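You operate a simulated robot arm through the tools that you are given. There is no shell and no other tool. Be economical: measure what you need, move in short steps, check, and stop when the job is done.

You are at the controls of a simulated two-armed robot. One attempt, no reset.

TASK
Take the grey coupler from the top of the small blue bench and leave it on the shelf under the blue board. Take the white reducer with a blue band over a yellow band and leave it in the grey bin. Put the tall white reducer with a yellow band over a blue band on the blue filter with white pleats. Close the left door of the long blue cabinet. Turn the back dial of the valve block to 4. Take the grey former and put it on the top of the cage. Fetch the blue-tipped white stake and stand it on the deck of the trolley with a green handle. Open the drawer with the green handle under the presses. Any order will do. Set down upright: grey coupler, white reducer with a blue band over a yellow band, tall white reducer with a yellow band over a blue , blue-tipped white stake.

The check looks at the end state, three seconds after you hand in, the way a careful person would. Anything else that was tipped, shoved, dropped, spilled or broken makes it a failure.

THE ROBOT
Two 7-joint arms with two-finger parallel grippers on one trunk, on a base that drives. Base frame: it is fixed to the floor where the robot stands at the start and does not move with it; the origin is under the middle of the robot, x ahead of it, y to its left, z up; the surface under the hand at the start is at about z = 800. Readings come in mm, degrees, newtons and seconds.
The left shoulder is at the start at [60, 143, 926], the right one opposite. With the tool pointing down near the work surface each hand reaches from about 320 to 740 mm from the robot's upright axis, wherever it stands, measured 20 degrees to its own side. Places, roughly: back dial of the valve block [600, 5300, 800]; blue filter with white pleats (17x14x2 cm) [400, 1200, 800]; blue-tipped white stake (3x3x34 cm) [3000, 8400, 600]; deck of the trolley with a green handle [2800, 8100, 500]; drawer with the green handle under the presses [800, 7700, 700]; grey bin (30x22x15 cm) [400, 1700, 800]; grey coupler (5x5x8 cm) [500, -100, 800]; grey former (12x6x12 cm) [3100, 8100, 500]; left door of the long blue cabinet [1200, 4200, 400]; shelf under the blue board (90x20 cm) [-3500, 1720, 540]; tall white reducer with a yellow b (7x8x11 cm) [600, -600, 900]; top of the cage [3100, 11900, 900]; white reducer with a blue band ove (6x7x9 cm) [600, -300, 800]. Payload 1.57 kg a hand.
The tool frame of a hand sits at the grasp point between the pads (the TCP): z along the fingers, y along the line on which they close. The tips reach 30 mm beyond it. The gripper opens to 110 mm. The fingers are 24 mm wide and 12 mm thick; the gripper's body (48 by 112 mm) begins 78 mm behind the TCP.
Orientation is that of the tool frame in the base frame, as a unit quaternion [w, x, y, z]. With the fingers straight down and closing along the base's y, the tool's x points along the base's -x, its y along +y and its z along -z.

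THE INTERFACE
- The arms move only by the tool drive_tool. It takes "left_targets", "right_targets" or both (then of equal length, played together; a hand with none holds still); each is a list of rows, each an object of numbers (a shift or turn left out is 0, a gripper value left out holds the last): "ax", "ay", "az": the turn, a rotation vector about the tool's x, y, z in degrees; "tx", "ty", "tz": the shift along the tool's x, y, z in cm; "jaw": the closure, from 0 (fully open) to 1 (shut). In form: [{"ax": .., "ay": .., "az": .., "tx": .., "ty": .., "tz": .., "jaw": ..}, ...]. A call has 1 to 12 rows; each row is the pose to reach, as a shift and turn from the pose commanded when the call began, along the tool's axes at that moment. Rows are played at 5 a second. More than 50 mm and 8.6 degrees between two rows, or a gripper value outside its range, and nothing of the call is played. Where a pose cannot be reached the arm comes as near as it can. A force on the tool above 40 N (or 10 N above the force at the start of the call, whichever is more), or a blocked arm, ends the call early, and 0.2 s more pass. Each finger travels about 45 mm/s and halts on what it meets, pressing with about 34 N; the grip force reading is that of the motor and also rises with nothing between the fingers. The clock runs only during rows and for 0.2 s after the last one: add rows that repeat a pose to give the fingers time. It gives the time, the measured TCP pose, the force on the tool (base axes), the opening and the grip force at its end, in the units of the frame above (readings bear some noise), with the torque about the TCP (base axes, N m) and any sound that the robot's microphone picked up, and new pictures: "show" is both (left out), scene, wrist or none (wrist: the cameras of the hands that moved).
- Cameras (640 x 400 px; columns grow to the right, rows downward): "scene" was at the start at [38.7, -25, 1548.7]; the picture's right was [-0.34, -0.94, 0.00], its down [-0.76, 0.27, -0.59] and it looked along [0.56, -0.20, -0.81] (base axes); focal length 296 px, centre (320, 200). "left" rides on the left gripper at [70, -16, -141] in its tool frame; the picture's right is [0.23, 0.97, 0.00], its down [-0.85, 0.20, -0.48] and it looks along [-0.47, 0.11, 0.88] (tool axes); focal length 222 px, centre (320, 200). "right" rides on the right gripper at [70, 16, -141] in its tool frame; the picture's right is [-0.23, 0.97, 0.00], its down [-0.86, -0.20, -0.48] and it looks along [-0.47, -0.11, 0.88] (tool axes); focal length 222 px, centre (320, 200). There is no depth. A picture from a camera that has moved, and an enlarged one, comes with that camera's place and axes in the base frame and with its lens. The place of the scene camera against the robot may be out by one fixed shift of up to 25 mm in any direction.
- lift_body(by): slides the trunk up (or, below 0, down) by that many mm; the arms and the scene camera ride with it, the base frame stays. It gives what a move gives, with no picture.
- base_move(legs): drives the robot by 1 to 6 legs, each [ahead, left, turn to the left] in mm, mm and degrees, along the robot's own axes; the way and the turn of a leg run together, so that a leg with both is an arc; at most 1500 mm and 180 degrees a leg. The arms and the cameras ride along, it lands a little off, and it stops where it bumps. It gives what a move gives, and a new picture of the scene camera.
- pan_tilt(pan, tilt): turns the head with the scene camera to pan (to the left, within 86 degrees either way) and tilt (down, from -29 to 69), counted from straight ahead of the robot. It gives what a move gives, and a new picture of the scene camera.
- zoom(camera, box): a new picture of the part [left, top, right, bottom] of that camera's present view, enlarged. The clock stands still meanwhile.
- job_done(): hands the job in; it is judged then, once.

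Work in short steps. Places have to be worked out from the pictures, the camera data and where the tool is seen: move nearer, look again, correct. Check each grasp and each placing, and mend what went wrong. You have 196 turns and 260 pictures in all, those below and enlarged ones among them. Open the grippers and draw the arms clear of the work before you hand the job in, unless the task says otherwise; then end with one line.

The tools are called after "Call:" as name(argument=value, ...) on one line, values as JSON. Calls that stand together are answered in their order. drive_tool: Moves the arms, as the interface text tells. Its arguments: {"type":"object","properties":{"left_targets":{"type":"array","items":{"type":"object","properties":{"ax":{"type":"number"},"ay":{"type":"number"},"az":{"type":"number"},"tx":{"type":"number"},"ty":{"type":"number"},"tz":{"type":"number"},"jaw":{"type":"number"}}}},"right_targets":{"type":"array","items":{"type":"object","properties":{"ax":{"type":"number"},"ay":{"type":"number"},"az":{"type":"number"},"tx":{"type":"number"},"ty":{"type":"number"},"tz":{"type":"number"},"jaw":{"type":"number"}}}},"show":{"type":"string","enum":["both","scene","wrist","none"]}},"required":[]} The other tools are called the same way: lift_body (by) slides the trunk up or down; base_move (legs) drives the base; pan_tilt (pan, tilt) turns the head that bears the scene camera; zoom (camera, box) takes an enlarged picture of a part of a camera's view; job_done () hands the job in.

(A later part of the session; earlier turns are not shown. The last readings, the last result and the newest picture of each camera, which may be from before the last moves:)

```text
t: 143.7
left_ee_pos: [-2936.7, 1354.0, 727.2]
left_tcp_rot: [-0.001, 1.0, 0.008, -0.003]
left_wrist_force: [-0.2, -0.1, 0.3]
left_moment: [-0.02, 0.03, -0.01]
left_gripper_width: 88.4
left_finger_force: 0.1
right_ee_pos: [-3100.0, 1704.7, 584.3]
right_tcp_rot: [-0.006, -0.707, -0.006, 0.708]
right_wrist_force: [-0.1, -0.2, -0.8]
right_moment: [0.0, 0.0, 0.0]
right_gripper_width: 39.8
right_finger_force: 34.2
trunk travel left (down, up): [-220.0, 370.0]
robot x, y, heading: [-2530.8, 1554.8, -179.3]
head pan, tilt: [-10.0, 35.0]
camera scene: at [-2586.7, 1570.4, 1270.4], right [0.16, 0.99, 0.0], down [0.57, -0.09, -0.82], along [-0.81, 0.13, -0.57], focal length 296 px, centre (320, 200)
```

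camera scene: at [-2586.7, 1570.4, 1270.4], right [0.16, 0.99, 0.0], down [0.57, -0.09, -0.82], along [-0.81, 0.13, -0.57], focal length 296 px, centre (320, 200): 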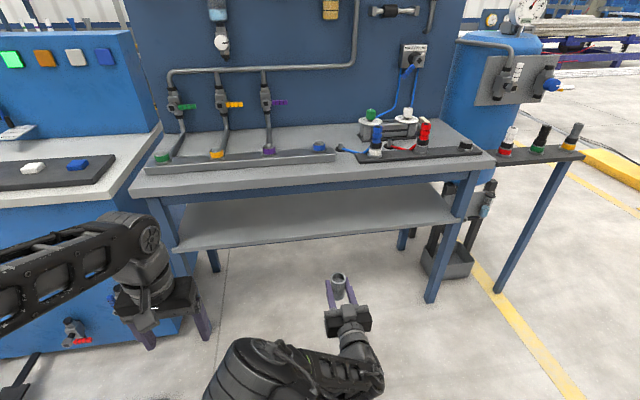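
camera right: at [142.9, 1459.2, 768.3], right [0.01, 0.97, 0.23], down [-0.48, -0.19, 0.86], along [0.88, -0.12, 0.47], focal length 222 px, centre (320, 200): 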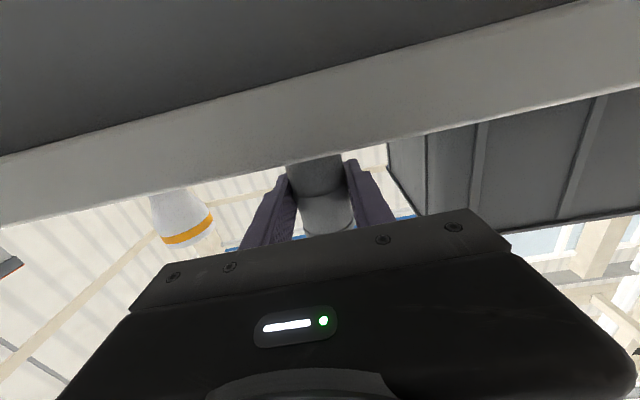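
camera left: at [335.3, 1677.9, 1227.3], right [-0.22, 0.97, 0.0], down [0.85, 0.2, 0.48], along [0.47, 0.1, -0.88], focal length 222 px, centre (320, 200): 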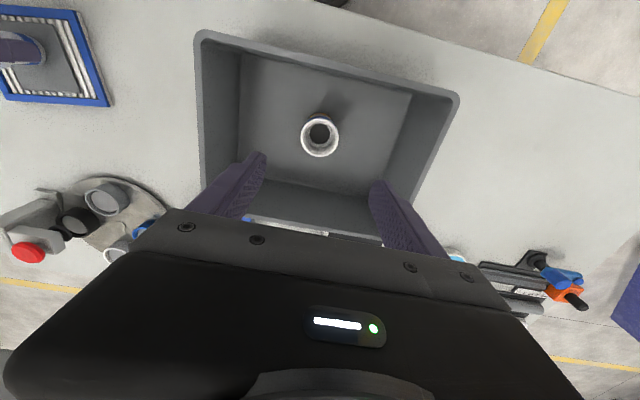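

Zoom to measure the shelf edge and the opening.

Call:
zoom(camera="scene", box=[240, 150, 480, 300])

Call:
zoom(camera="right", box=[0, 0, 640, 400])

```text
2.67 times, centred on (360, 225) of scene
camera zoom: at [-2586.7, 1570.4, 1270.4], right [0.16, 0.99, 0.0], down [0.57, -0.09, -0.82], along [-0.81, 0.13, -0.57], focal length 790 px, centre (213, 133)
```

zoom: 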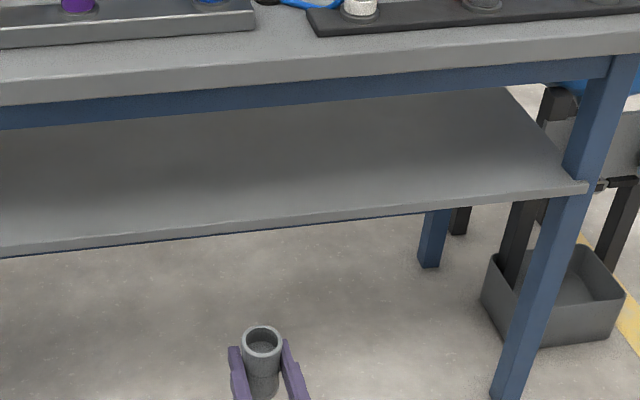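

```text
1.00 times, centred on (320, 200) of right (not enlarged: the box is as wide or as high as the picture)
camera zoom: at [-2958.8, 1690.4, 514.3], right [0.01, -0.97, 0.23], down [0.48, 0.21, 0.86], along [-0.88, 0.1, 0.47], focal length 222 px, centre (320, 200)
```

zoom: 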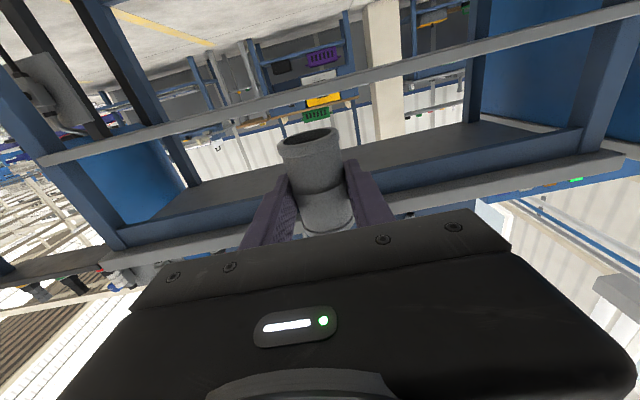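

Shelf top ≈545, apron bottom ≈715. Raise 17 mm, drive ahead 200 mm and check.

Call:
drive_tool(right_targets=[{"tx": -1}, {"tx": -1.7}, {"tx": -1.7}], show="none")

Call:
base_move(legs=[[190, 0, 0]])

Call:
zoom(camera="right", box=[0, 0, 640, 400])

```text
t: 144.5
left_ee_pos: [-2935.5, 1353.7, 727.9]
left_tcp_rot: [-0.001, 1.0, 0.008, -0.003]
left_wrist_force: [-0.1, 0.1, -0.1]
left_moment: [0.05, -0.03, 0.01]
left_gripper_width: 87.8
left_finger_force: 0.1
right_ee_pos: [-3100.8, 1703.9, 600.4]
right_tcp_rot: [-0.005, -0.707, -0.004, 0.707]
right_wrist_force: [0.3, -1.3, -0.2]
right_moment: [-0.03, 0.02, -0.04]
right_gripper_width: 39.9
right_finger_force: 33.7
trunk travel left (down, up): [-220.0, 370.0]
robot x, y, heading: [-2529.5, 1552.9, -179.3]
head pan, tilt: [-10.0, 35.0]
```

```text
t: 146.1
left_ee_pos: [-3125.3, 1349.6, 728.3]
left_tcp_rot: [-0.001, 1.0, 0.009, -0.003]
left_wrist_force: [0.0, 1.2, 0.2]
left_moment: [0.03, -0.01, 0.01]
left_gripper_width: 88.0
left_finger_force: 0.0
right_ee_pos: [-3289.5, 1700.9, 601.1]
right_tcp_rot: [-0.006, -0.707, -0.006, 0.707]
right_wrist_force: [-0.4, 0.4, -0.7]
right_moment: [0.02, -0.02, 0.01]
right_gripper_width: 39.9
right_finger_force: 33.8
trunk travel left (down, up): [-220.0, 370.0]
robot x, y, heading: [-2717.9, 1555.1, -179.2]
head pan, tilt: [-10.0, 35.0]
camera scene: at [-2775.0, 1567.5, 1270.4], right [0.16, 0.99, 0.0], down [0.57, -0.09, -0.82], along [-0.81, 0.13, -0.57], focal length 296 px, centre (320, 200)
```

scene: 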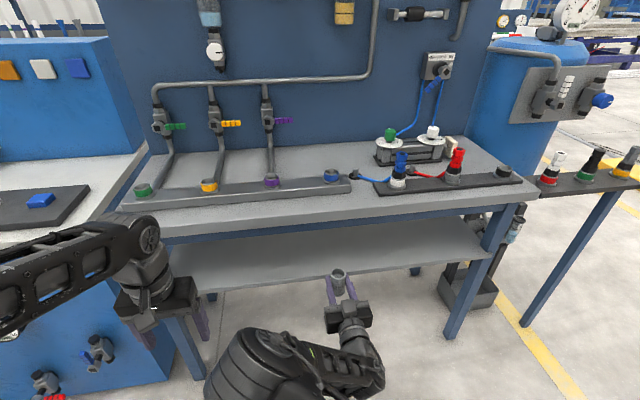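

```text
1.00 times, centred on (320, 200) of right (not enlarged: the box is as wide or as high as the picture)
camera zoom: at [-3147.5, 1687.0, 531.2], right [0.02, -0.97, 0.23], down [0.47, 0.21, 0.86], along [-0.88, 0.09, 0.47], focal length 222 px, centre (320, 200)
```

zoom: 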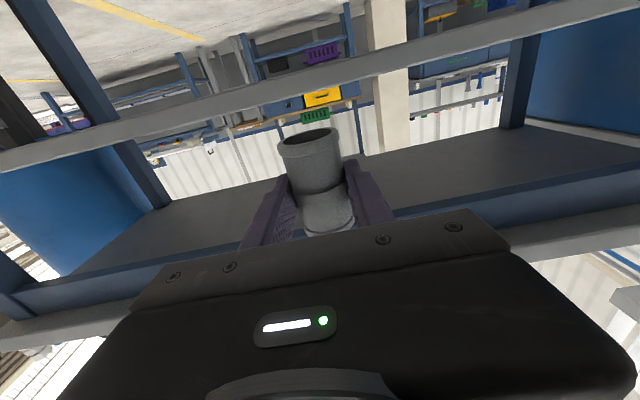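

Clear to enter: advance 165 mm at z≈600 (coupler bottom ≈562), then check.

Call:
drive_tool(right_targets=[{"tz": 3}, {"tz": 6}, {"tz": 9}, {"tz": 12}, {"tz": 15}, {"tz": 17}], show="both")

```text
t: 147.5
left_ee_pos: [-3125.8, 1349.6, 729.4]
left_tcp_rot: [0.0, 1.0, 0.008, -0.003]
left_wrist_force: [0.3, 0.2, 0.0]
left_moment: [-0.03, 0.01, -0.03]
left_gripper_width: 88.1
left_finger_force: 0.1
right_ee_pos: [-3460.0, 1697.7, 601.0]
right_tcp_rot: [-0.006, -0.707, -0.005, 0.707]
right_wrist_force: [0.6, 0.7, 0.5]
right_moment: [0.03, 0.01, 0.03]
right_gripper_width: 39.7
right_finger_force: 33.7
trunk travel left (down, up): [-220.0, 370.0]
robot x, y, heading: [-2713.9, 1553.9, -179.0]
head pan, tilt: [-10.0, 35.0]
camera scene: at [-2775.1, 1567.5, 1270.4], right [0.16, 0.99, 0.0], down [0.57, -0.09, -0.82], along [-0.81, 0.13, -0.57], focal length 296 px, centre (320, 200)
camera right: at [-3317.4, 1684.2, 531.7], right [0.02, -0.97, 0.23], down [0.48, 0.21, 0.86], along [-0.88, 0.09, 0.47], focal length 222 px, centre (320, 200)
```

scene: 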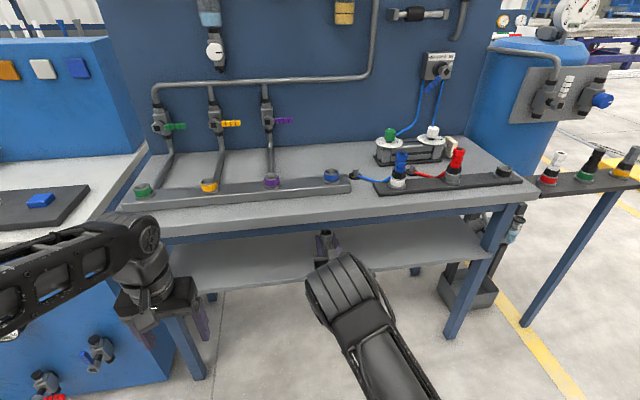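
right: 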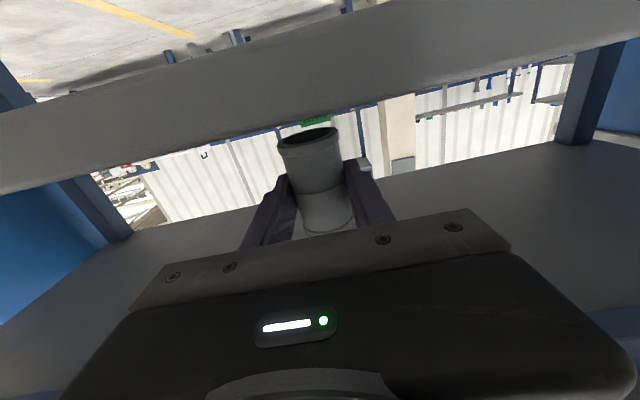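

Coupler is over the shelf. Lower slowly until contact.

Call:
drive_tool(right_targets=[{"tx": 0.5}, {"tx": 1.0}, {"tx": 1.3}, {"tx": 1.6}, {"tx": 1.8}, {"tx": 2.0}, {"tx": 2.2}, {"tx": 2.4}, {"tx": 2.6}], show="none")

```text
t: 149.5
left_ee_pos: [-3123.8, 1349.4, 728.7]
left_tcp_rot: [0.0, 1.0, 0.008, -0.004]
left_wrist_force: [0.1, 0.5, 0.2]
left_moment: [0.0, -0.04, -0.01]
left_gripper_width: 88.0
left_finger_force: 0.0
right_ee_pos: [-3459.5, 1697.4, 577.9]
right_tcp_rot: [-0.007, -0.704, -0.006, 0.71]
right_wrist_force: [2.8, 1.0, 17.9]
right_moment: [-0.03, -0.08, 0.02]
right_gripper_width: 39.8
right_finger_force: 33.6
trunk travel left (down, up): [-220.0, 370.0]
robot x, y, heading: [-2718.6, 1555.5, -179.3]
head pan, tilt: [-10.0, 35.0]
```

Contact (18 N at z≈578). Ease 2 mm, open, and withdraw straight back.

Call:
drive_tool(right_targets=[{"tx": -0.3}, {"tx": -0.3, "jaw": 0.5}, {"tx": -0.3, "jaw": 0.2}, {"tx": -0.3, "jaw": 0.2}, {"tx": -0.3, "tz": -3}, {"tx": -0.3, "tz": -7}, {"tx": -0.3, "tz": -11}, {"tx": -0.3, "tz": -15}, {"tx": -0.3, "tz": -18}], show="scene")

Call:
zoom(camera="scene", box=[240, 180, 420, 300])

```text
t: 151.5
left_ee_pos: [-3125.1, 1350.8, 727.7]
left_tcp_rot: [0.0, 1.0, 0.008, -0.004]
left_wrist_force: [-0.7, 0.3, -0.4]
left_moment: [-0.02, -0.05, 0.01]
left_gripper_width: 88.0
left_finger_force: 0.0
right_ee_pos: [-3278.9, 1701.0, 577.6]
right_tcp_rot: [-0.006, -0.706, -0.006, 0.708]
right_wrist_force: [1.0, -0.3, -0.3]
right_moment: [-0.01, -0.01, -0.01]
right_gripper_width: 87.9
right_finger_force: 0.1
trunk travel left (down, up): [-220.0, 370.0]
robot x, y, heading: [-2717.5, 1552.9, -179.0]
head pan, tilt: [-10.0, 35.0]
camera scene: at [-2775.1, 1567.5, 1270.4], right [0.16, 0.99, 0.0], down [0.57, -0.09, -0.82], along [-0.81, 0.13, -0.57], focal length 296 px, centre (320, 200)
```

scene: 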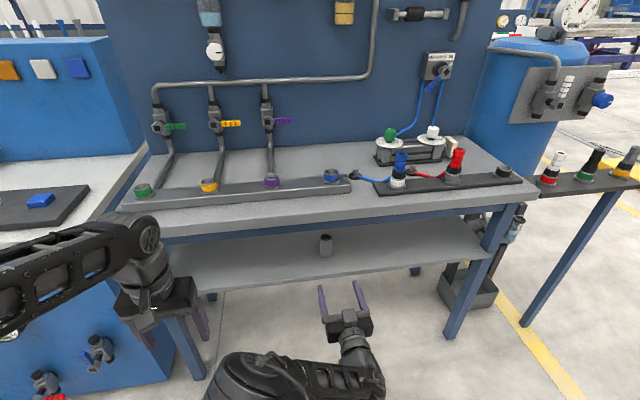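

```text
3.33 times, centred on (330, 240) of scene
camera zoom: at [-2775.1, 1567.5, 1270.4], right [0.16, 0.99, 0.0], down [0.57, -0.09, -0.82], along [-0.81, 0.13, -0.57], focal length 988 px, centre (287, 67)
```

zoom: 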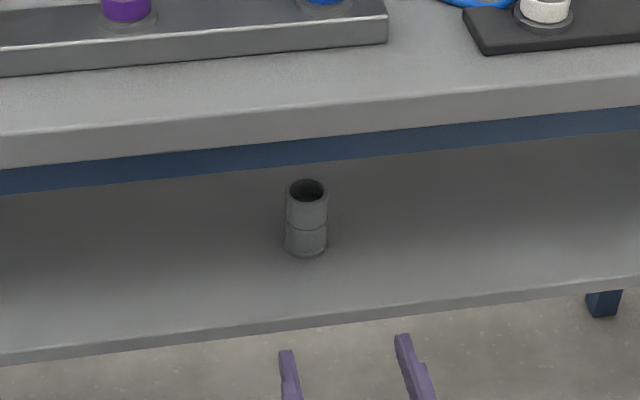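

Coupler stands well. Back off, return to the cross aisle and head for the long blue cabinet (x≈1200, y≈4200).

Call:
base_move(legs=[[-170, 0, 0], [0, -1500, 0], [0, 0, 179.5], [1500, 0, 0], [900, 0, 0]])

Call:
pan_tilt(pan=45, tilt=15)

```text
t: 178.7
left_ee_pos: [237.1, 3292.5, 729.2]
left_tcp_rot: [0.003, -0.011, 1.0, -0.001]
left_wrist_force: [0.4, 0.0, 0.0]
left_moment: [-0.03, 0.0, -0.01]
left_gripper_width: 87.9
left_finger_force: 0.0
right_ee_pos: [392.4, 2941.6, 577.5]
right_tcp_rot: [0.707, -0.008, 0.707, 0.008]
right_wrist_force: [-0.6, -0.6, 0.5]
right_moment: [0.01, 0.03, 0.01]
right_gripper_width: 88.0
right_finger_force: 0.1
trunk travel left (down, up): [-220.0, 370.0]
robot x, y, heading: [-170.0, 3087.4, 1.5]
head pan, tilt: [-10.0, 35.0]
camera scene: at [-112.6, 3073.3, 1270.4], right [-0.15, -0.99, 0.0], down [-0.57, 0.09, -0.82], along [0.81, -0.13, -0.57], focal length 296 px, centre (320, 200)
```

scene: 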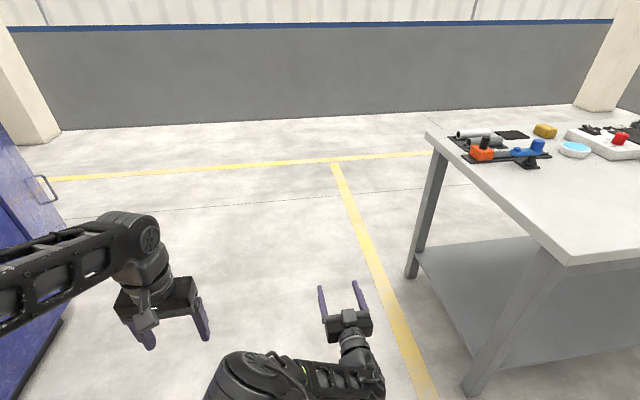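

```text
t: 179.9
left_ee_pos: [236.7, 3293.0, 728.3]
left_tcp_rot: [0.003, -0.01, 1.0, 0.0]
left_wrist_force: [-0.9, -0.4, -0.8]
left_moment: [-0.02, 0.0, 0.01]
left_gripper_width: 87.9
left_finger_force: 0.0
right_ee_pos: [393.0, 2941.9, 577.8]
right_tcp_rot: [0.707, -0.008, 0.707, 0.008]
right_wrist_force: [-0.1, 0.2, 0.4]
right_moment: [0.0, -0.02, -0.01]
right_gripper_width: 88.0
right_finger_force: 0.1
trunk travel left (down, up): [-220.0, 370.0]
robot x, y, heading: [-168.8, 3086.8, 1.3]
head pan, tilt: [45.0, 15.0]
camera scene: at [-134.9, 3154.1, 1302.3], right [0.72, -0.69, 0.0], down [-0.18, -0.19, -0.97], along [0.67, 0.7, -0.26], focal length 296 px, centre (320, 200)
```

scene: 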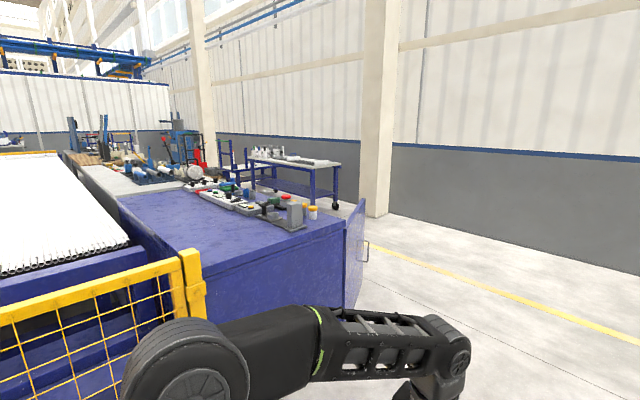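

The open door sticks out at the near (−y) end of the cabinet, hinge about (1020,4190). Drive to x≈1250 and turn to face it.

Call:
base_move(legs=[[1450, 0, 0], [0, 0, 89]])

Call:
pan_tilt(pan=8, tilt=30)

```text
t: 190.8
left_ee_pos: [1079.5, 3530.4, 729.8]
left_tcp_rot: [0.003, -0.707, 0.707, 0.001]
left_wrist_force: [0.2, -0.3, -1.3]
left_moment: [0.0, -0.01, -0.03]
left_gripper_width: 87.9
left_finger_force: 0.0
right_ee_pos: [1432.8, 3679.6, 578.0]
right_tcp_rot: [-0.5, 0.5, -0.5, -0.499]
right_wrist_force: [0.4, 0.2, -0.4]
right_moment: [0.03, 0.01, 0.0]
right_gripper_width: 88.1
right_finger_force: 0.0
trunk travel left (down, up): [-220.0, 370.0]
robot x, y, heading: [1275.2, 3113.6, 90.1]
head pan, tilt: [45.0, 15.0]
camera scene: at [1209.0, 3155.3, 1302.4], right [0.71, 0.71, 0.0], down [0.18, -0.18, -0.97], along [-0.68, 0.68, -0.26], focal length 296 px, centre (320, 200)
```

scene: 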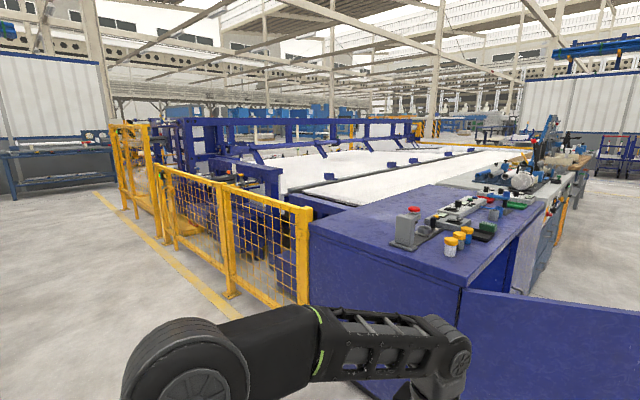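

```text
t: 191.9
left_ee_pos: [1079.2, 3530.1, 728.4]
left_tcp_rot: [-0.001, 0.708, -0.707, 0.0]
left_wrist_force: [-0.6, 0.4, 0.6]
left_moment: [-0.01, 0.0, -0.03]
left_gripper_width: 88.1
left_finger_force: 0.0
right_ee_pos: [1432.1, 3678.3, 576.1]
right_tcp_rot: [0.5, -0.5, 0.5, 0.5]
right_wrist_force: [0.1, 0.0, 0.4]
right_moment: [0.0, 0.0, -0.01]
right_gripper_width: 88.2
right_finger_force: 0.1
trunk travel left (down, up): [-220.0, 370.0]
robot x, y, heading: [1277.1, 3119.4, 89.8]
head pan, tilt: [8.0, 30.0]
camera scene: at [1262.3, 3178.8, 1278.2], right [0.99, 0.14, 0.0], down [0.07, -0.49, -0.87], along [-0.12, 0.86, -0.5], focal length 296 px, centre (320, 200)
```

scene: 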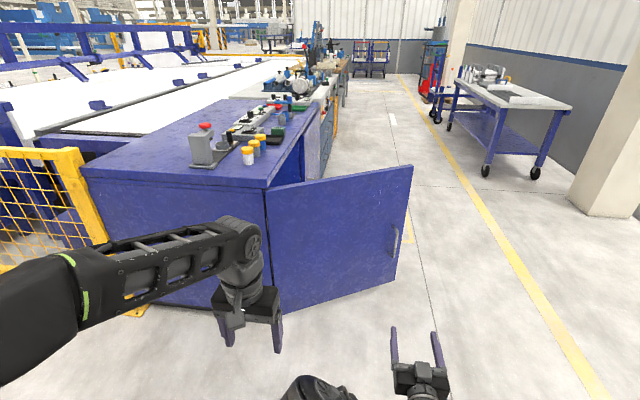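

Door hinge ≈(910,4140), tip ≈(1510,4470), 60° open. I'll push it with the closed right hand from a heading of 150°. First raise/retract the left hand and shut the right gripper.

Call:
drive_tool(right_targets=[{"jaw": 0.5}, {"jaw": 1}, {"jaw": 1}, {"jaw": 1}, {"jaw": 1}, {"jaw": 1}, {"jaw": 1}, {"jaw": 1}], left_targets=[{"tz": -4}, {"tz": -8}, {"tz": -12}, {"tz": -16}, {"tz": -20}, {"tz": -24, "tx": 2}, {"tz": -28, "tx": 5}, {"tz": -30, "tx": 9}], show="none")

Call:
base_move(legs=[[0, -640, 0], [800, 0, 0], [0, 0, 60]])

Call:
pan_tilt(pan=0, tilt=35)

```text
t: 193.7
left_ee_pos: [1078.8, 3528.6, 803.4]
left_tcp_rot: [-0.006, 0.707, -0.707, -0.001]
left_wrist_force: [-1.1, 0.4, 0.9]
left_moment: [-0.03, -0.01, -0.02]
left_gripper_width: 88.0
left_finger_force: 0.0
left hand out of reach, approached as far as the arm can: row 2, 3, 4, 5, 6, 7, 8
right_ee_pos: [1433.3, 3677.9, 578.3]
right_tcp_rot: [0.5, -0.499, 0.5, 0.5]
right_wrist_force: [0.3, 1.4, -0.7]
right_moment: [-0.01, 0.06, 0.03]
right_gripper_width: 0.2
right_finger_force: 21.5
trunk travel left (down, up): [-220.0, 370.0]
robot x, y, heading: [1276.2, 3117.1, 89.9]
head pan, tilt: [8.0, 30.0]
```

```text
t: 203.8
left_ee_pos: [1458.1, 3958.1, 803.8]
left_tcp_rot: [-0.005, 0.965, -0.262, -0.004]
left_wrist_force: [0.4, -0.4, -0.3]
left_moment: [0.01, 0.03, 0.01]
left_gripper_width: 87.9
left_finger_force: 0.1
right_ee_pos: [1509.6, 4339.3, 576.3]
right_tcp_rot: [0.186, -0.682, 0.186, 0.682]
right_wrist_force: [0.1, 0.0, 0.1]
right_moment: [0.01, 0.0, 0.02]
right_gripper_width: 0.0
right_finger_force: 21.1
trunk travel left (down, up): [-220.0, 370.0]
robot x, y, heading: [1911.9, 3916.2, 149.3]
head pan, tilt: [8.0, 30.0]
camera scene: at [1852.1, 3938.6, 1278.2], right [0.38, 0.92, 0.0], down [0.46, -0.19, -0.87], along [-0.8, 0.33, -0.5], focal length 296 px, centre (320, 200)
```

scene: 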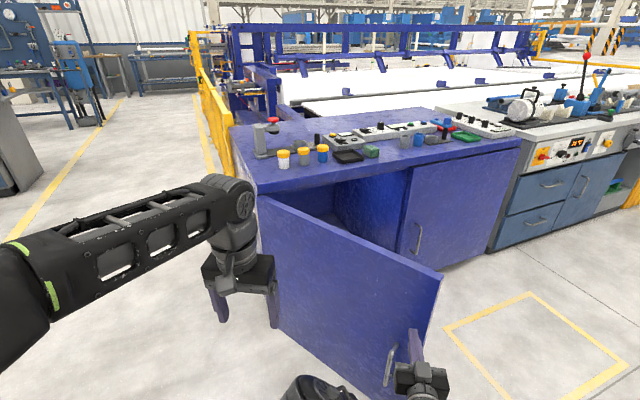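

```text
t: 204.4
left_ee_pos: [1458.0, 3958.3, 803.1]
left_tcp_rot: [-0.005, 0.965, -0.262, -0.004]
left_wrist_force: [0.6, -0.2, 0.5]
left_moment: [0.02, 0.01, -0.01]
left_gripper_width: 87.9
left_finger_force: 0.0
right_ee_pos: [1507.2, 4340.1, 576.9]
right_tcp_rot: [0.186, -0.682, 0.186, 0.682]
right_wrist_force: [-0.7, 0.2, -0.3]
right_moment: [0.02, 0.02, -0.01]
right_gripper_width: 0.0
right_finger_force: 20.6
trunk travel left (down, up): [-220.0, 370.0]
robot x, y, heading: [1908.0, 3918.9, 149.3]
head pan, tilt: [0.0, 35.0]
camera scene: at [1859.8, 3948.6, 1270.4], right [0.51, 0.86, 0.0], down [0.49, -0.29, -0.82], along [-0.71, 0.42, -0.57], focal length 296 px, centre (320, 200)
```

scene: 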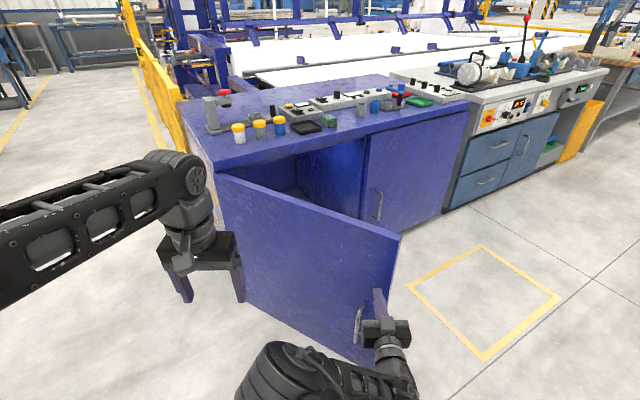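

Good view. The hand is close to the door's tip and handle; shift 60 mm left. First tuck the left hand further back so it can't touch the cabinet.

Call:
drive_tool(left_targets=[{"tx": 3, "ty": 2, "tz": 1}, {"tx": 6, "ty": 4, "tz": 2}, {"tx": 9, "ty": 6, "tz": 3}, {"tx": 12, "ty": 8, "tz": 4}, {"tx": 14, "ty": 10, "tz": 4}], show="none")

Call:
base_move(legs=[[0, 60, 0], [300, 0, 0]])

```text
t: 205.6
left_ee_pos: [1529.4, 3802.2, 761.2]
left_tcp_rot: [-0.005, 0.965, -0.263, -0.006]
left_wrist_force: [0.8, -0.4, 0.8]
left_moment: [-0.01, 0.0, -0.02]
left_gripper_width: 88.0
left_finger_force: 0.0
right_ee_pos: [1508.7, 4339.5, 576.7]
right_tcp_rot: [-0.186, 0.683, -0.186, -0.682]
right_wrist_force: [-0.7, 0.1, -0.8]
right_moment: [0.0, 0.0, -0.01]
right_gripper_width: 0.0
right_finger_force: 21.1
trunk travel left (down, up): [-220.0, 370.0]
robot x, y, heading: [1910.7, 3920.7, 149.4]
head pan, tilt: [0.0, 35.0]
```

```text
t: 208.2
left_ee_pos: [1240.2, 3902.1, 761.6]
left_tcp_rot: [-0.004, 0.965, -0.262, -0.004]
left_wrist_force: [-0.3, -0.4, 0.6]
left_moment: [-0.02, -0.01, -0.02]
left_gripper_width: 88.0
left_finger_force: 0.0
right_ee_pos: [1219.5, 4438.8, 577.0]
right_tcp_rot: [0.186, -0.682, 0.186, 0.682]
right_wrist_force: [0.7, 0.1, 0.3]
right_moment: [0.01, 0.02, -0.01]
right_gripper_width: 0.0
right_finger_force: 21.5
trunk travel left (down, up): [-220.0, 370.0]
robot x, y, heading: [1620.6, 4020.8, 149.6]
head pan, tilt: [0.0, 35.0]
camera scene: at [1571.5, 4049.3, 1270.4], right [0.51, 0.86, 0.0], down [0.49, -0.29, -0.82], along [-0.71, 0.42, -0.57], focal length 296 px, centre (320, 200)
```

scene: 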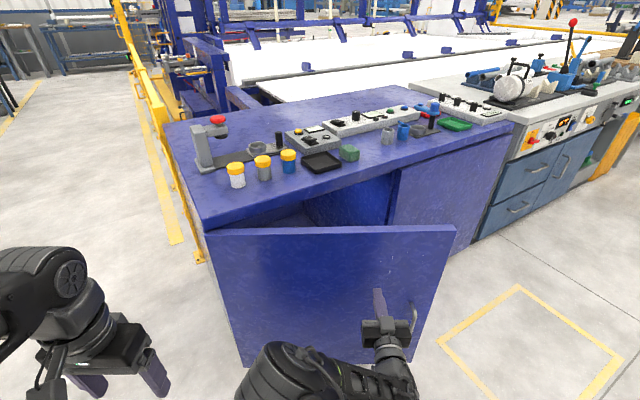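

The door has swung to about 30°. Continue 150 mm forward.

Call:
base_move(legs=[[150, 0, 0]])

```text
t: 209.6
left_ee_pos: [1112.4, 3977.8, 760.7]
left_tcp_rot: [-0.005, 0.965, -0.262, -0.004]
left_wrist_force: [1.0, 0.6, 0.2]
left_moment: [0.02, -0.03, 0.01]
left_gripper_width: 88.0
left_finger_force: 0.1
right_ee_pos: [1091.2, 4513.6, 577.4]
right_tcp_rot: [0.186, -0.682, 0.187, 0.682]
right_wrist_force: [-0.1, 0.1, -0.5]
right_moment: [0.01, -0.05, -0.04]
right_gripper_width: 0.0
right_finger_force: 21.3
trunk travel left (down, up): [-220.0, 370.0]
robot x, y, heading: [1491.4, 4097.4, 149.4]
head pan, tilt: [0.0, 35.0]
camera scene: at [1443.2, 4124.8, 1270.4], right [0.51, 0.86, 0.0], down [0.49, -0.29, -0.82], along [-0.71, 0.42, -0.57], focal length 296 px, centre (320, 200)
```

scene: 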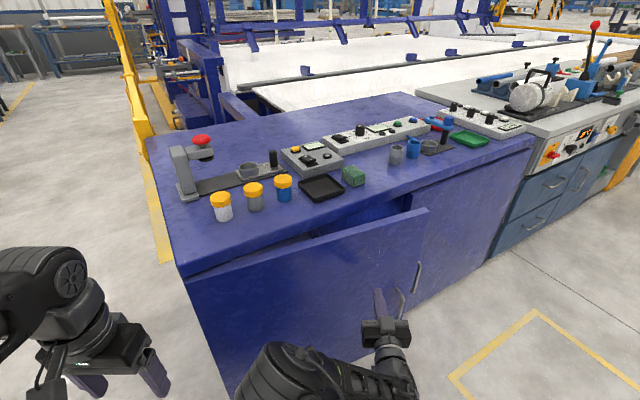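

Nearly closed. Finish with the arm, force-limited, pushing forward.

Call:
drive_tool(right_targets=[{"tz": 2}, {"tz": 4}, {"tz": 6}, {"tz": 7.5}, {"tz": 9}, {"tz": 10.5}, {"tz": 12}, {"tz": 13.5}, {"tz": 15}], show="scene")

```text
t: 211.4
left_ee_pos: [1111.8, 3976.8, 761.7]
left_tcp_rot: [-0.005, 0.965, -0.262, -0.005]
left_wrist_force: [-0.1, 0.1, 0.3]
left_moment: [0.0, 0.05, 0.03]
left_gripper_width: 87.8
left_finger_force: 0.0
right_ee_pos: [985.7, 4577.3, 578.4]
right_tcp_rot: [0.187, -0.681, 0.186, 0.683]
right_wrist_force: [7.2, -2.7, 2.5]
right_moment: [0.02, 0.08, 0.04]
right_gripper_width: 0.1
right_finger_force: 21.3
trunk travel left (down, up): [-220.0, 370.0]
robot x, y, heading: [1493.8, 4095.7, 149.5]
head pan, tilt: [0.0, 35.0]
stopped in row 8 (right hand): the force on the tool passed its limit at 58 N (the readings are from after the stop); the commanded pose is now the measured one
camera scene: at [1444.1, 4124.1, 1270.5], right [0.51, 0.86, 0.0], down [0.49, -0.29, -0.82], along [-0.71, 0.42, -0.57], focal length 296 px, centre (320, 200)
```

scene: 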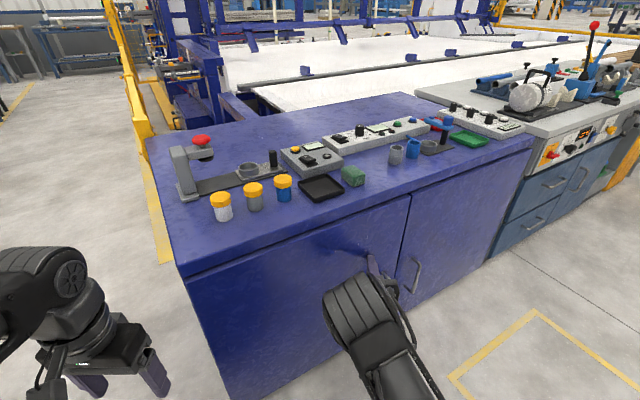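

Closed against the stop. Withdraw the hand and verify.

Call:
drive_tool(right_targets=[{"tz": -3}, {"tz": -7}, {"tz": -11}, {"tz": -13}, {"tz": -13}], show="none")

Call:
zoom(camera="scene", box=[150, 80, 540, 390])

```text
t: 212.6
left_ee_pos: [1112.1, 3977.8, 761.5]
left_tcp_rot: [-0.005, 0.965, -0.262, -0.005]
left_wrist_force: [0.3, 0.2, 0.4]
left_moment: [-0.01, -0.01, 0.0]
left_gripper_width: 88.0
left_finger_force: 0.0
right_ee_pos: [1094.9, 4511.4, 577.5]
right_tcp_rot: [-0.186, 0.683, -0.186, -0.681]
right_wrist_force: [-0.1, 0.0, -0.3]
right_moment: [-0.04, -0.01, -0.02]
right_gripper_width: 0.1
right_finger_force: 21.5
trunk travel left (down, up): [-220.0, 370.0]
robot x, y, heading: [1488.8, 4092.3, 149.4]
head pan, tilt: [0.0, 35.0]
```

```text
1.29 times, centred on (345, 235) of scene
camera zoom: at [1443.2, 4124.9, 1270.4], right [0.51, 0.86, 0.0], down [0.49, -0.29, -0.82], along [-0.71, 0.42, -0.57], focal length 382 px, centre (288, 155)
```

zoom: 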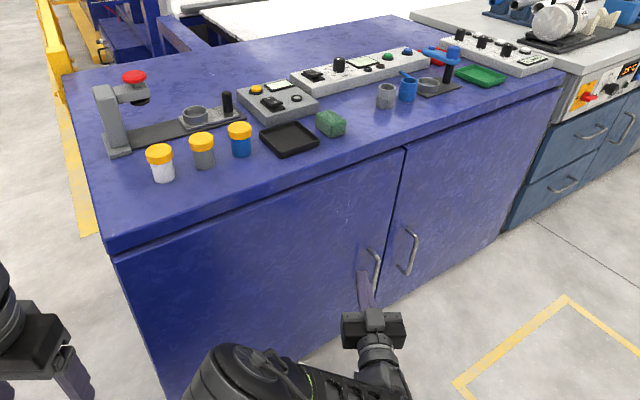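

Door is closed. Back off, turn to face −x, raise the trunk and slide along to y≈5300 for the valve block.

Call:
base_move(legs=[[-250, 0, 0], [0, 0, 30.5], [0, -1000, 0]])

Call:
lift_body(by=365)

Call:
pan_tilt(pan=0, tilt=35)

```text
t: 220.6
left_ee_pos: [1441.5, 4664.6, 761.5]
left_tcp_rot: [-0.004, 1.0, -0.001, -0.005]
left_wrist_force: [-1.4, -0.7, 0.5]
left_moment: [0.0, -0.01, -0.03]
left_gripper_width: 88.0
left_finger_force: 0.0
right_ee_pos: [1158.0, 5117.8, 576.8]
right_tcp_rot: [-0.001, 0.708, -0.001, -0.707]
right_wrist_force: [0.2, 0.4, -0.9]
right_moment: [0.02, -0.01, -0.01]
right_gripper_width: 0.1
right_finger_force: 20.9
trunk travel left (down, up): [-220.0, 370.0]
robot x, y, heading: [1709.4, 4958.2, 179.8]
head pan, tilt: [0.0, 35.0]
camera scene: at [1652.8, 4959.4, 1270.4], right [0.0, 1.0, 0.0], down [0.57, 0.0, -0.82], along [-0.82, 0.0, -0.57], focal length 296 px, centre (320, 200)
```

scene: 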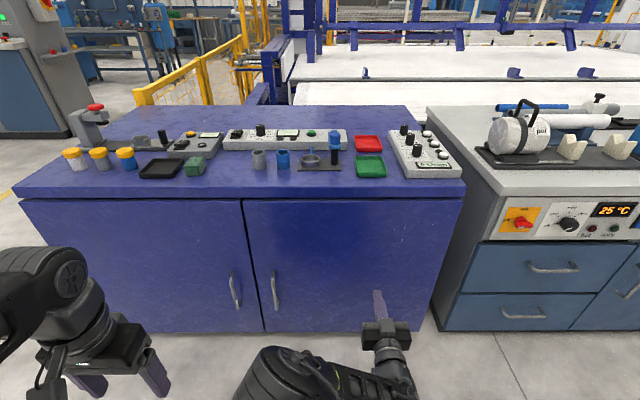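

```text
t: 224.2
left_ee_pos: [1440.5, 4664.3, 1126.9]
left_tcp_rot: [-0.004, 1.0, -0.001, -0.005]
left_wrist_force: [0.1, 0.5, 0.5]
left_moment: [0.02, 0.01, 0.02]
left_gripper_width: 88.1
left_finger_force: 0.1
right_ee_pos: [1158.3, 5118.2, 941.9]
right_tcp_rot: [-0.002, 0.708, -0.001, -0.707]
right_wrist_force: [-0.2, 0.2, 0.3]
right_moment: [0.0, -0.03, 0.0]
right_gripper_width: 0.0
right_finger_force: 21.4
trunk travel left (down, up): [-585.0, 5.0]
robot x, y, heading: [1711.5, 4960.0, 179.8]
head pan, tilt: [0.0, 35.0]
```

```text
t: 224.8
left_ee_pos: [1441.4, 4665.1, 1126.0]
left_tcp_rot: [-0.004, 1.0, 0.0, -0.006]
left_wrist_force: [-0.1, -0.3, 0.6]
left_moment: [-0.01, -0.01, 0.01]
left_gripper_width: 87.9
left_finger_force: 0.0
right_ee_pos: [1157.9, 5117.7, 942.1]
right_tcp_rot: [-0.001, 0.708, -0.001, -0.706]
right_wrist_force: [0.1, 0.8, 0.2]
right_moment: [0.01, 0.01, 0.0]
right_gripper_width: 0.0
right_finger_force: 20.6
trunk travel left (down, up): [-585.0, 5.0]
robot x, y, heading: [1710.4, 4960.3, 179.4]
head pan, tilt: [0.0, 35.0]
camera scene: at [1652.7, 4959.4, 1635.4], right [0.0, 1.0, 0.0], down [0.57, 0.0, -0.82], along [-0.82, 0.0, -0.57], focal length 296 px, centre (320, 200)
```

scene: 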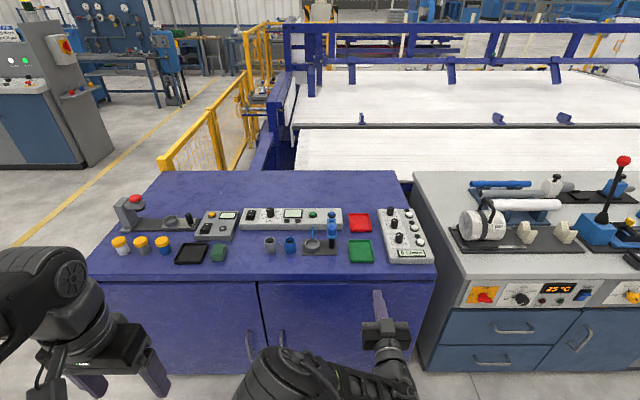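

The panel at about (400,230) matches the given place. Zoom.

Call:
zoom(camera="scene", box=[355, 190, 455, 270])

```text
5.00 times, centred on (405, 230) of scene
camera zoom: at [1652.7, 4959.4, 1635.4], right [0.0, 1.0, 0.0], down [0.57, 0.0, -0.82], along [-0.82, 0.0, -0.57], focal length 1481 px, centre (-105, 50)
```

zoom: 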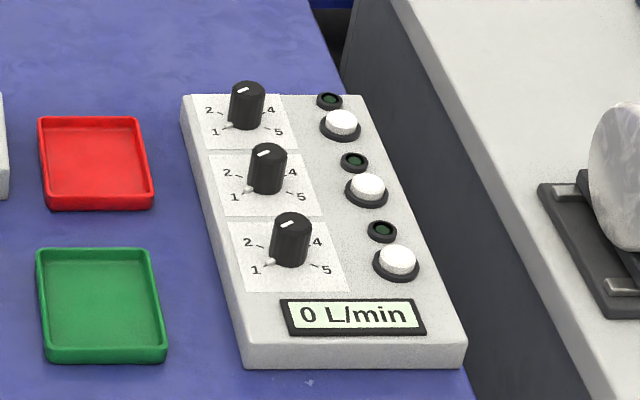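

The back dial (farthest) is at about (637,5268), pointing to 1. Turn the right hand to point down, and open it to ~60 mm.

Call:
drive_tool(right_targets=[{"ay": 8.2}, {"ay": 16.4}, {"ay": 24.6}, {"ay": 32.8}, {"ay": 41}, {"ay": 49.2, "jaw": 0.8}, {"ay": 57.4, "jaw": 0.6}, {"ay": 65.6, "jaw": 0.45}, {"ay": 73.8, "jaw": 0.45}, {"ay": 82, "jaw": 0.45}, {"ay": 89.8, "jaw": 0.45}, {"ay": 89.8, "jaw": 0.45}], show="none")

Call:
drive_tool(right_targets=[{"tz": -3}, {"tz": -6}, {"tz": -8}, {"tz": -8}], show="none")

Call:
base_move(legs=[[0, -120, 0], [330, 0, 0]])

```text
t: 227.4
left_ee_pos: [1442.1, 4665.0, 1126.8]
left_tcp_rot: [-0.003, 1.0, -0.001, -0.005]
left_wrist_force: [0.9, 1.3, 0.1]
left_moment: [-0.01, 0.03, -0.01]
left_gripper_width: 87.9
left_finger_force: 0.0
right_ee_pos: [1159.1, 5117.7, 941.6]
right_tcp_rot: [0.0, 1.0, -0.003, -0.001]
right_wrist_force: [0.9, 0.2, -0.2]
right_moment: [-0.02, -0.01, 0.0]
right_gripper_width: 60.6
right_finger_force: 0.0
trunk travel left (down, up): [-585.0, 5.0]
robot x, y, heading: [1708.9, 4960.4, 179.8]
head pan, tilt: [0.0, 35.0]
```

```text
t: 228.4
left_ee_pos: [1441.4, 4665.4, 1125.7]
left_tcp_rot: [-0.003, 1.0, -0.001, -0.006]
left_wrist_force: [0.1, 0.6, 0.8]
left_moment: [-0.01, -0.04, 0.03]
left_gripper_width: 88.0
left_finger_force: 0.1
right_ee_pos: [1158.0, 5117.6, 1022.1]
right_tcp_rot: [0.0, 1.0, -0.002, -0.001]
right_wrist_force: [0.3, 0.5, -0.5]
right_moment: [-0.01, 0.03, -0.01]
right_gripper_width: 60.5
right_finger_force: 0.0
trunk travel left (down, up): [-585.0, 5.0]
robot x, y, heading: [1711.4, 4958.1, 179.4]
head pan, tilt: [0.0, 35.0]
```

```text
t: 231.4
left_ee_pos: [1110.6, 4785.6, 1126.0]
left_tcp_rot: [-0.003, 1.0, 0.0, -0.005]
left_wrist_force: [-0.5, -0.3, -0.1]
left_moment: [-0.04, 0.0, -0.01]
left_gripper_width: 88.1
left_finger_force: 0.0
right_ee_pos: [827.1, 5241.4, 1021.4]
right_tcp_rot: [0.0, 1.0, -0.002, -0.002]
right_wrist_force: [-1.6, -0.2, 0.5]
right_moment: [0.01, -0.03, 0.0]
right_gripper_width: 60.2
right_finger_force: 0.1
trunk travel left (down, up): [-585.0, 5.0]
robot x, y, heading: [1382.8, 5080.2, 179.7]
head pan, tilt: [0.0, 35.0]
camera scene: at [1321.7, 5081.6, 1635.3], right [0.0, 1.0, 0.0], down [0.57, 0.0, -0.82], along [-0.82, 0.0, -0.57], focal length 296 px, centre (320, 200)
```

scene: 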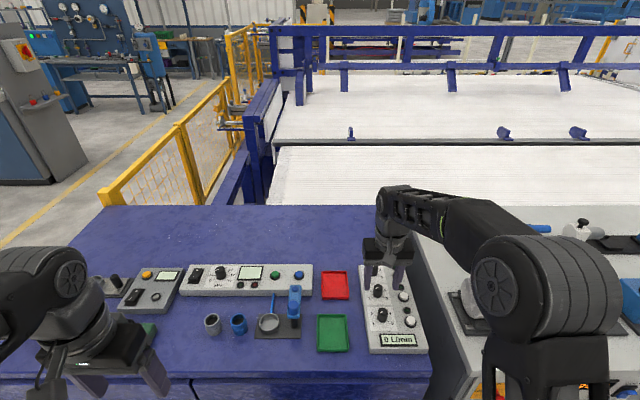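

Drive 80 mm nearer and move the hand toward the dial for a downward look.

Call:
base_move(legs=[[80, 0, 0]])

Call:
drive_tool(right_targets=[{"tx": -3}, {"tx": -5, "tz": 2}, {"tx": -5, "tz": 4}], show="wrist")

```text
t: 232.4
left_ee_pos: [1030.6, 4786.9, 1126.8]
left_tcp_rot: [-0.004, 1.0, -0.001, -0.005]
left_wrist_force: [-0.7, 0.0, 0.8]
left_moment: [0.0, -0.06, -0.01]
left_gripper_width: 88.1
left_finger_force: 0.0
right_ee_pos: [748.3, 5240.0, 1021.3]
right_tcp_rot: [0.0, 1.0, -0.001, -0.001]
right_wrist_force: [-0.3, 0.8, -0.1]
right_moment: [0.01, -0.03, 0.01]
right_gripper_width: 60.2
right_finger_force: 0.1
trunk travel left (down, up): [-585.0, 5.0]
robot x, y, heading: [1305.3, 5082.5, 179.8]
head pan, tilt: [0.0, 35.0]
camera scene: at [1241.5, 5081.8, 1635.3], right [0.0, 1.0, 0.0], down [0.57, 0.0, -0.82], along [-0.82, 0.0, -0.57], focal length 296 px, centre (320, 200)
```

scene: 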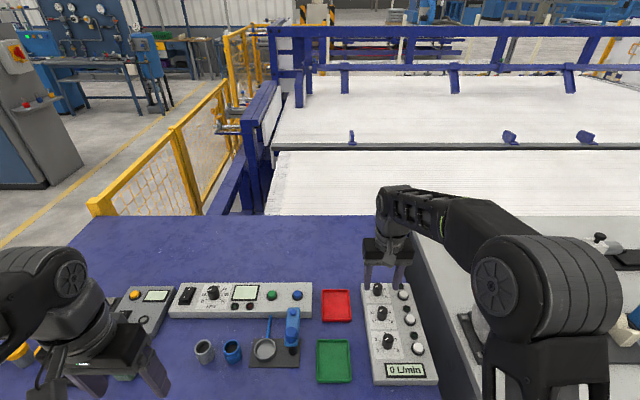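

```text
t: 233.2
left_ee_pos: [1031.7, 4787.6, 1125.6]
left_tcp_rot: [-0.003, 1.0, -0.001, -0.005]
left_wrist_force: [-0.5, 0.0, 0.4]
left_moment: [0.01, 0.01, 0.0]
left_gripper_width: 87.9
left_finger_force: 0.0
right_ee_pos: [698.0, 5240.3, 981.5]
right_tcp_rot: [0.001, 1.0, -0.002, 0.0]
right_wrist_force: [-0.1, 0.0, -0.1]
right_moment: [0.0, -0.03, -0.01]
right_gripper_width: 60.3
right_finger_force: 0.0
trunk travel left (down, up): [-585.0, 5.0]
robot x, y, heading: [1302.3, 5083.2, 179.9]
head pan, tilt: [0.0, 35.0]
camera right: at [768.5, 5223.6, 1123.4], right [-0.23, -0.97, 0.0], down [-0.85, 0.2, 0.48], along [-0.47, 0.11, -0.88], focal length 222 px, centre (320, 200)
```

right: 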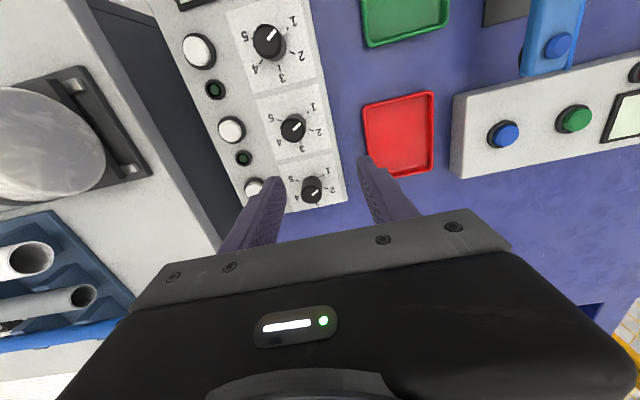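

Zoom the wrist view at the back dial.

Call:
zoom(camera="right", box=[230, 90, 390, 215])

```text
3.20 times, centred on (310, 152) of right
camera zoom: at [768.5, 5223.6, 1123.4], right [-0.23, -0.97, 0.0], down [-0.85, 0.2, 0.48], along [-0.47, 0.11, -0.88], focal length 711 px, centre (352, 352)
```

zoom: 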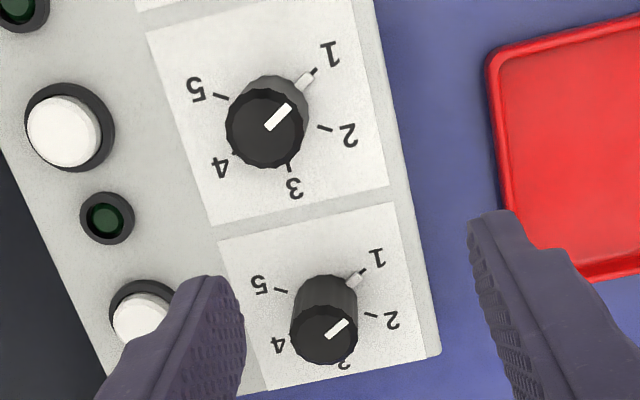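

Knob axis ≈(647,5260), scale steps are 60°, clockwise from above, so 1→4 is +180° about the tool z. I move above it and pre-turn the hand −90°.

Call:
drive_tool(right_targets=[{"tx": -2, "ty": -1, "az": -8, "jaw": 0.58}, {"tx": -4, "ty": -2, "az": -16, "jaw": 0.58}, {"tx": -5.1, "ty": -2, "az": -24, "tz": 1}, {"tx": -5.1, "ty": -2, "az": -32, "tz": 2}, {"tx": -5.1, "ty": -2, "az": -40, "tz": 3}, {"tx": -5.1, "ty": -2, "az": -48, "tz": 3}, {"tx": -5.1, "ty": -2, "az": -56, "tz": 3}, {"tx": -5.1, "ty": -2, "az": -64, "tz": 3}, {"tx": -5.1, "ty": -2, "az": -72, "tz": 3}, {"tx": -5.1, "ty": -2, "az": -80, "tz": 3}, {"tx": -5.1, "ty": -2, "az": -88, "tz": 3}, {"tx": -5.1, "ty": -2, "az": -90, "tz": 3}], show="wrist")

```text
t: 235.8
left_ee_pos: [1031.6, 4787.0, 1125.8]
left_tcp_rot: [-0.004, 1.0, 0.0, -0.006]
left_wrist_force: [0.4, -1.1, -0.5]
left_moment: [-0.01, -0.01, -0.02]
left_gripper_width: 87.9
left_finger_force: 0.0
right_ee_pos: [647.9, 5260.3, 951.7]
right_tcp_rot: [0.0, 0.708, 0.706, -0.001]
right_wrist_force: [0.8, -0.5, 0.1]
right_moment: [0.0, -0.03, 0.01]
right_gripper_width: 46.3
right_finger_force: 0.0
trunk travel left (down, up): [-585.0, 5.0]
robot x, y, heading: [1302.1, 5082.6, 179.8]
head pan, tilt: [0.0, 35.0]
camera right: at [665.3, 5330.1, 1093.6], right [0.97, -0.23, 0.0], down [-0.2, -0.86, 0.48], along [-0.11, -0.47, -0.88], focal length 222 px, centre (320, 200)
```

right: 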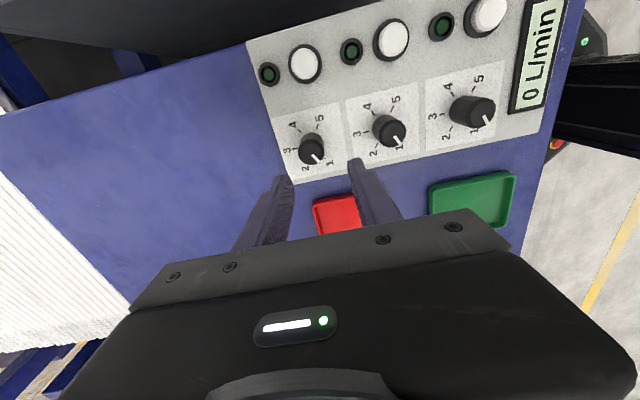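

Call:
zoom(camera="right", box=[250, 90, 410, 215])

```text
3.20 times, centred on (330, 152) of right
camera zoom: at [665.3, 5330.1, 1093.6], right [0.97, -0.23, 0.0], down [-0.2, -0.86, 0.48], along [-0.11, -0.47, -0.88], focal length 711 px, centre (288, 352)
```

zoom: 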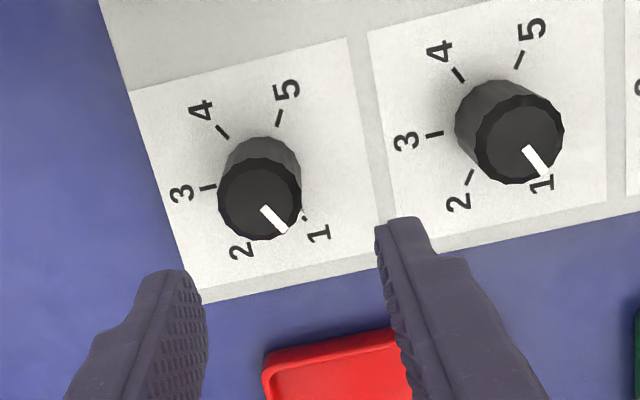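

Triangulated: knob axis (640,5265), top z≈864, base ≈828. Correct and descend to z≈866, then grip.

Call:
drive_tool(right_targets=[{"tx": 0.3, "ty": -0.5}, {"tx": 0.55, "ty": -0.8}, {"tx": 0.55, "ty": -0.8, "tz": 3}, {"tx": 0.55, "ty": -0.8, "tz": 6}, {"tx": 0.55, "ty": -0.8, "tz": 8.5}, {"tx": 0.55, "ty": -0.8, "tz": 8.5}], show="wrist")

```text
t: 237.2
left_ee_pos: [1031.9, 4787.8, 1126.0]
left_tcp_rot: [-0.003, 1.0, -0.001, -0.005]
left_wrist_force: [-0.8, -0.6, -0.4]
left_moment: [-0.02, 0.02, -0.02]
left_gripper_width: 87.8
left_finger_force: 0.0
right_ee_pos: [640.0, 5265.8, 868.1]
right_tcp_rot: [-0.002, 0.708, 0.706, -0.001]
right_wrist_force: [-0.1, 0.5, 0.0]
right_moment: [-0.01, 0.0, 0.01]
right_gripper_width: 46.4
right_finger_force: 0.1
trunk travel left (down, up): [-585.0, 5.0]
robot x, y, heading: [1301.7, 5083.8, 180.0]
head pan, tilt: [0.0, 35.0]
camera right: at [656.8, 5336.2, 1008.4], right [0.97, -0.23, 0.0], down [-0.2, -0.85, 0.48], along [-0.11, -0.47, -0.88], focal length 222 px, centre (320, 200)
```

right: 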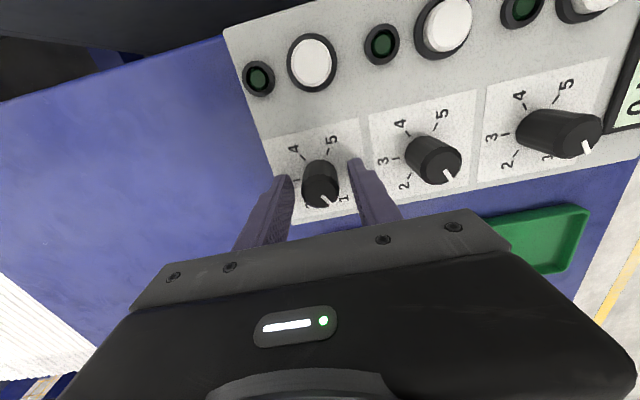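

Centred. Close on the knob and turn +80° to test.

Call:
drive_tool(right_targets=[{"jaw": 1}, {"jaw": 1}, {"az": 8}, {"az": 16}, {"az": 24}, {"az": 32}, {"az": 40}, {"az": 48}, {"az": 56}, {"az": 64}, {"az": 72}, {"az": 80}], show="wrist")

```text
t: 239.8
left_ee_pos: [1032.5, 4787.1, 1125.4]
left_tcp_rot: [-0.004, 1.0, -0.001, -0.005]
left_wrist_force: [0.3, -0.3, -0.4]
left_moment: [-0.02, 0.01, 0.02]
left_gripper_width: 88.0
left_finger_force: 0.1
right_ee_pos: [640.5, 5266.5, 865.9]
right_tcp_rot: [0.0, 0.996, 0.084, -0.001]
right_wrist_force: [6.2, 3.2, 0.1]
right_moment: [-0.34, -1.13, 0.03]
right_gripper_width: 27.4
right_finger_force: 38.1
trunk travel left (down, up): [-585.0, 5.0]
robot x, y, heading: [1300.9, 5082.8, 179.9]
head pan, tilt: [0.0, 35.0]
camera right: at [712.3, 5261.7, 1008.2], right [-0.06, -1.0, 0.0], down [-0.88, 0.05, 0.48], along [-0.48, 0.03, -0.88], focal length 222 px, centre (320, 200)
```

right: 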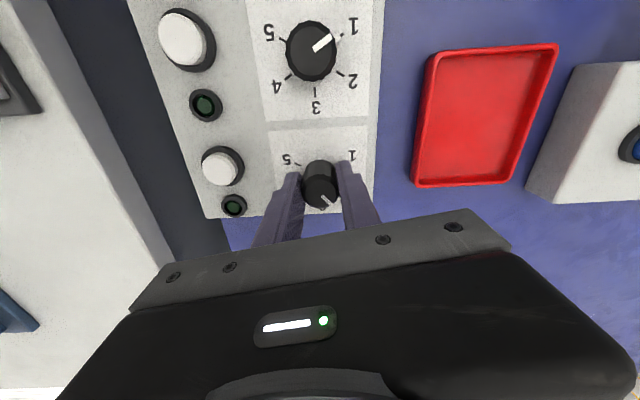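

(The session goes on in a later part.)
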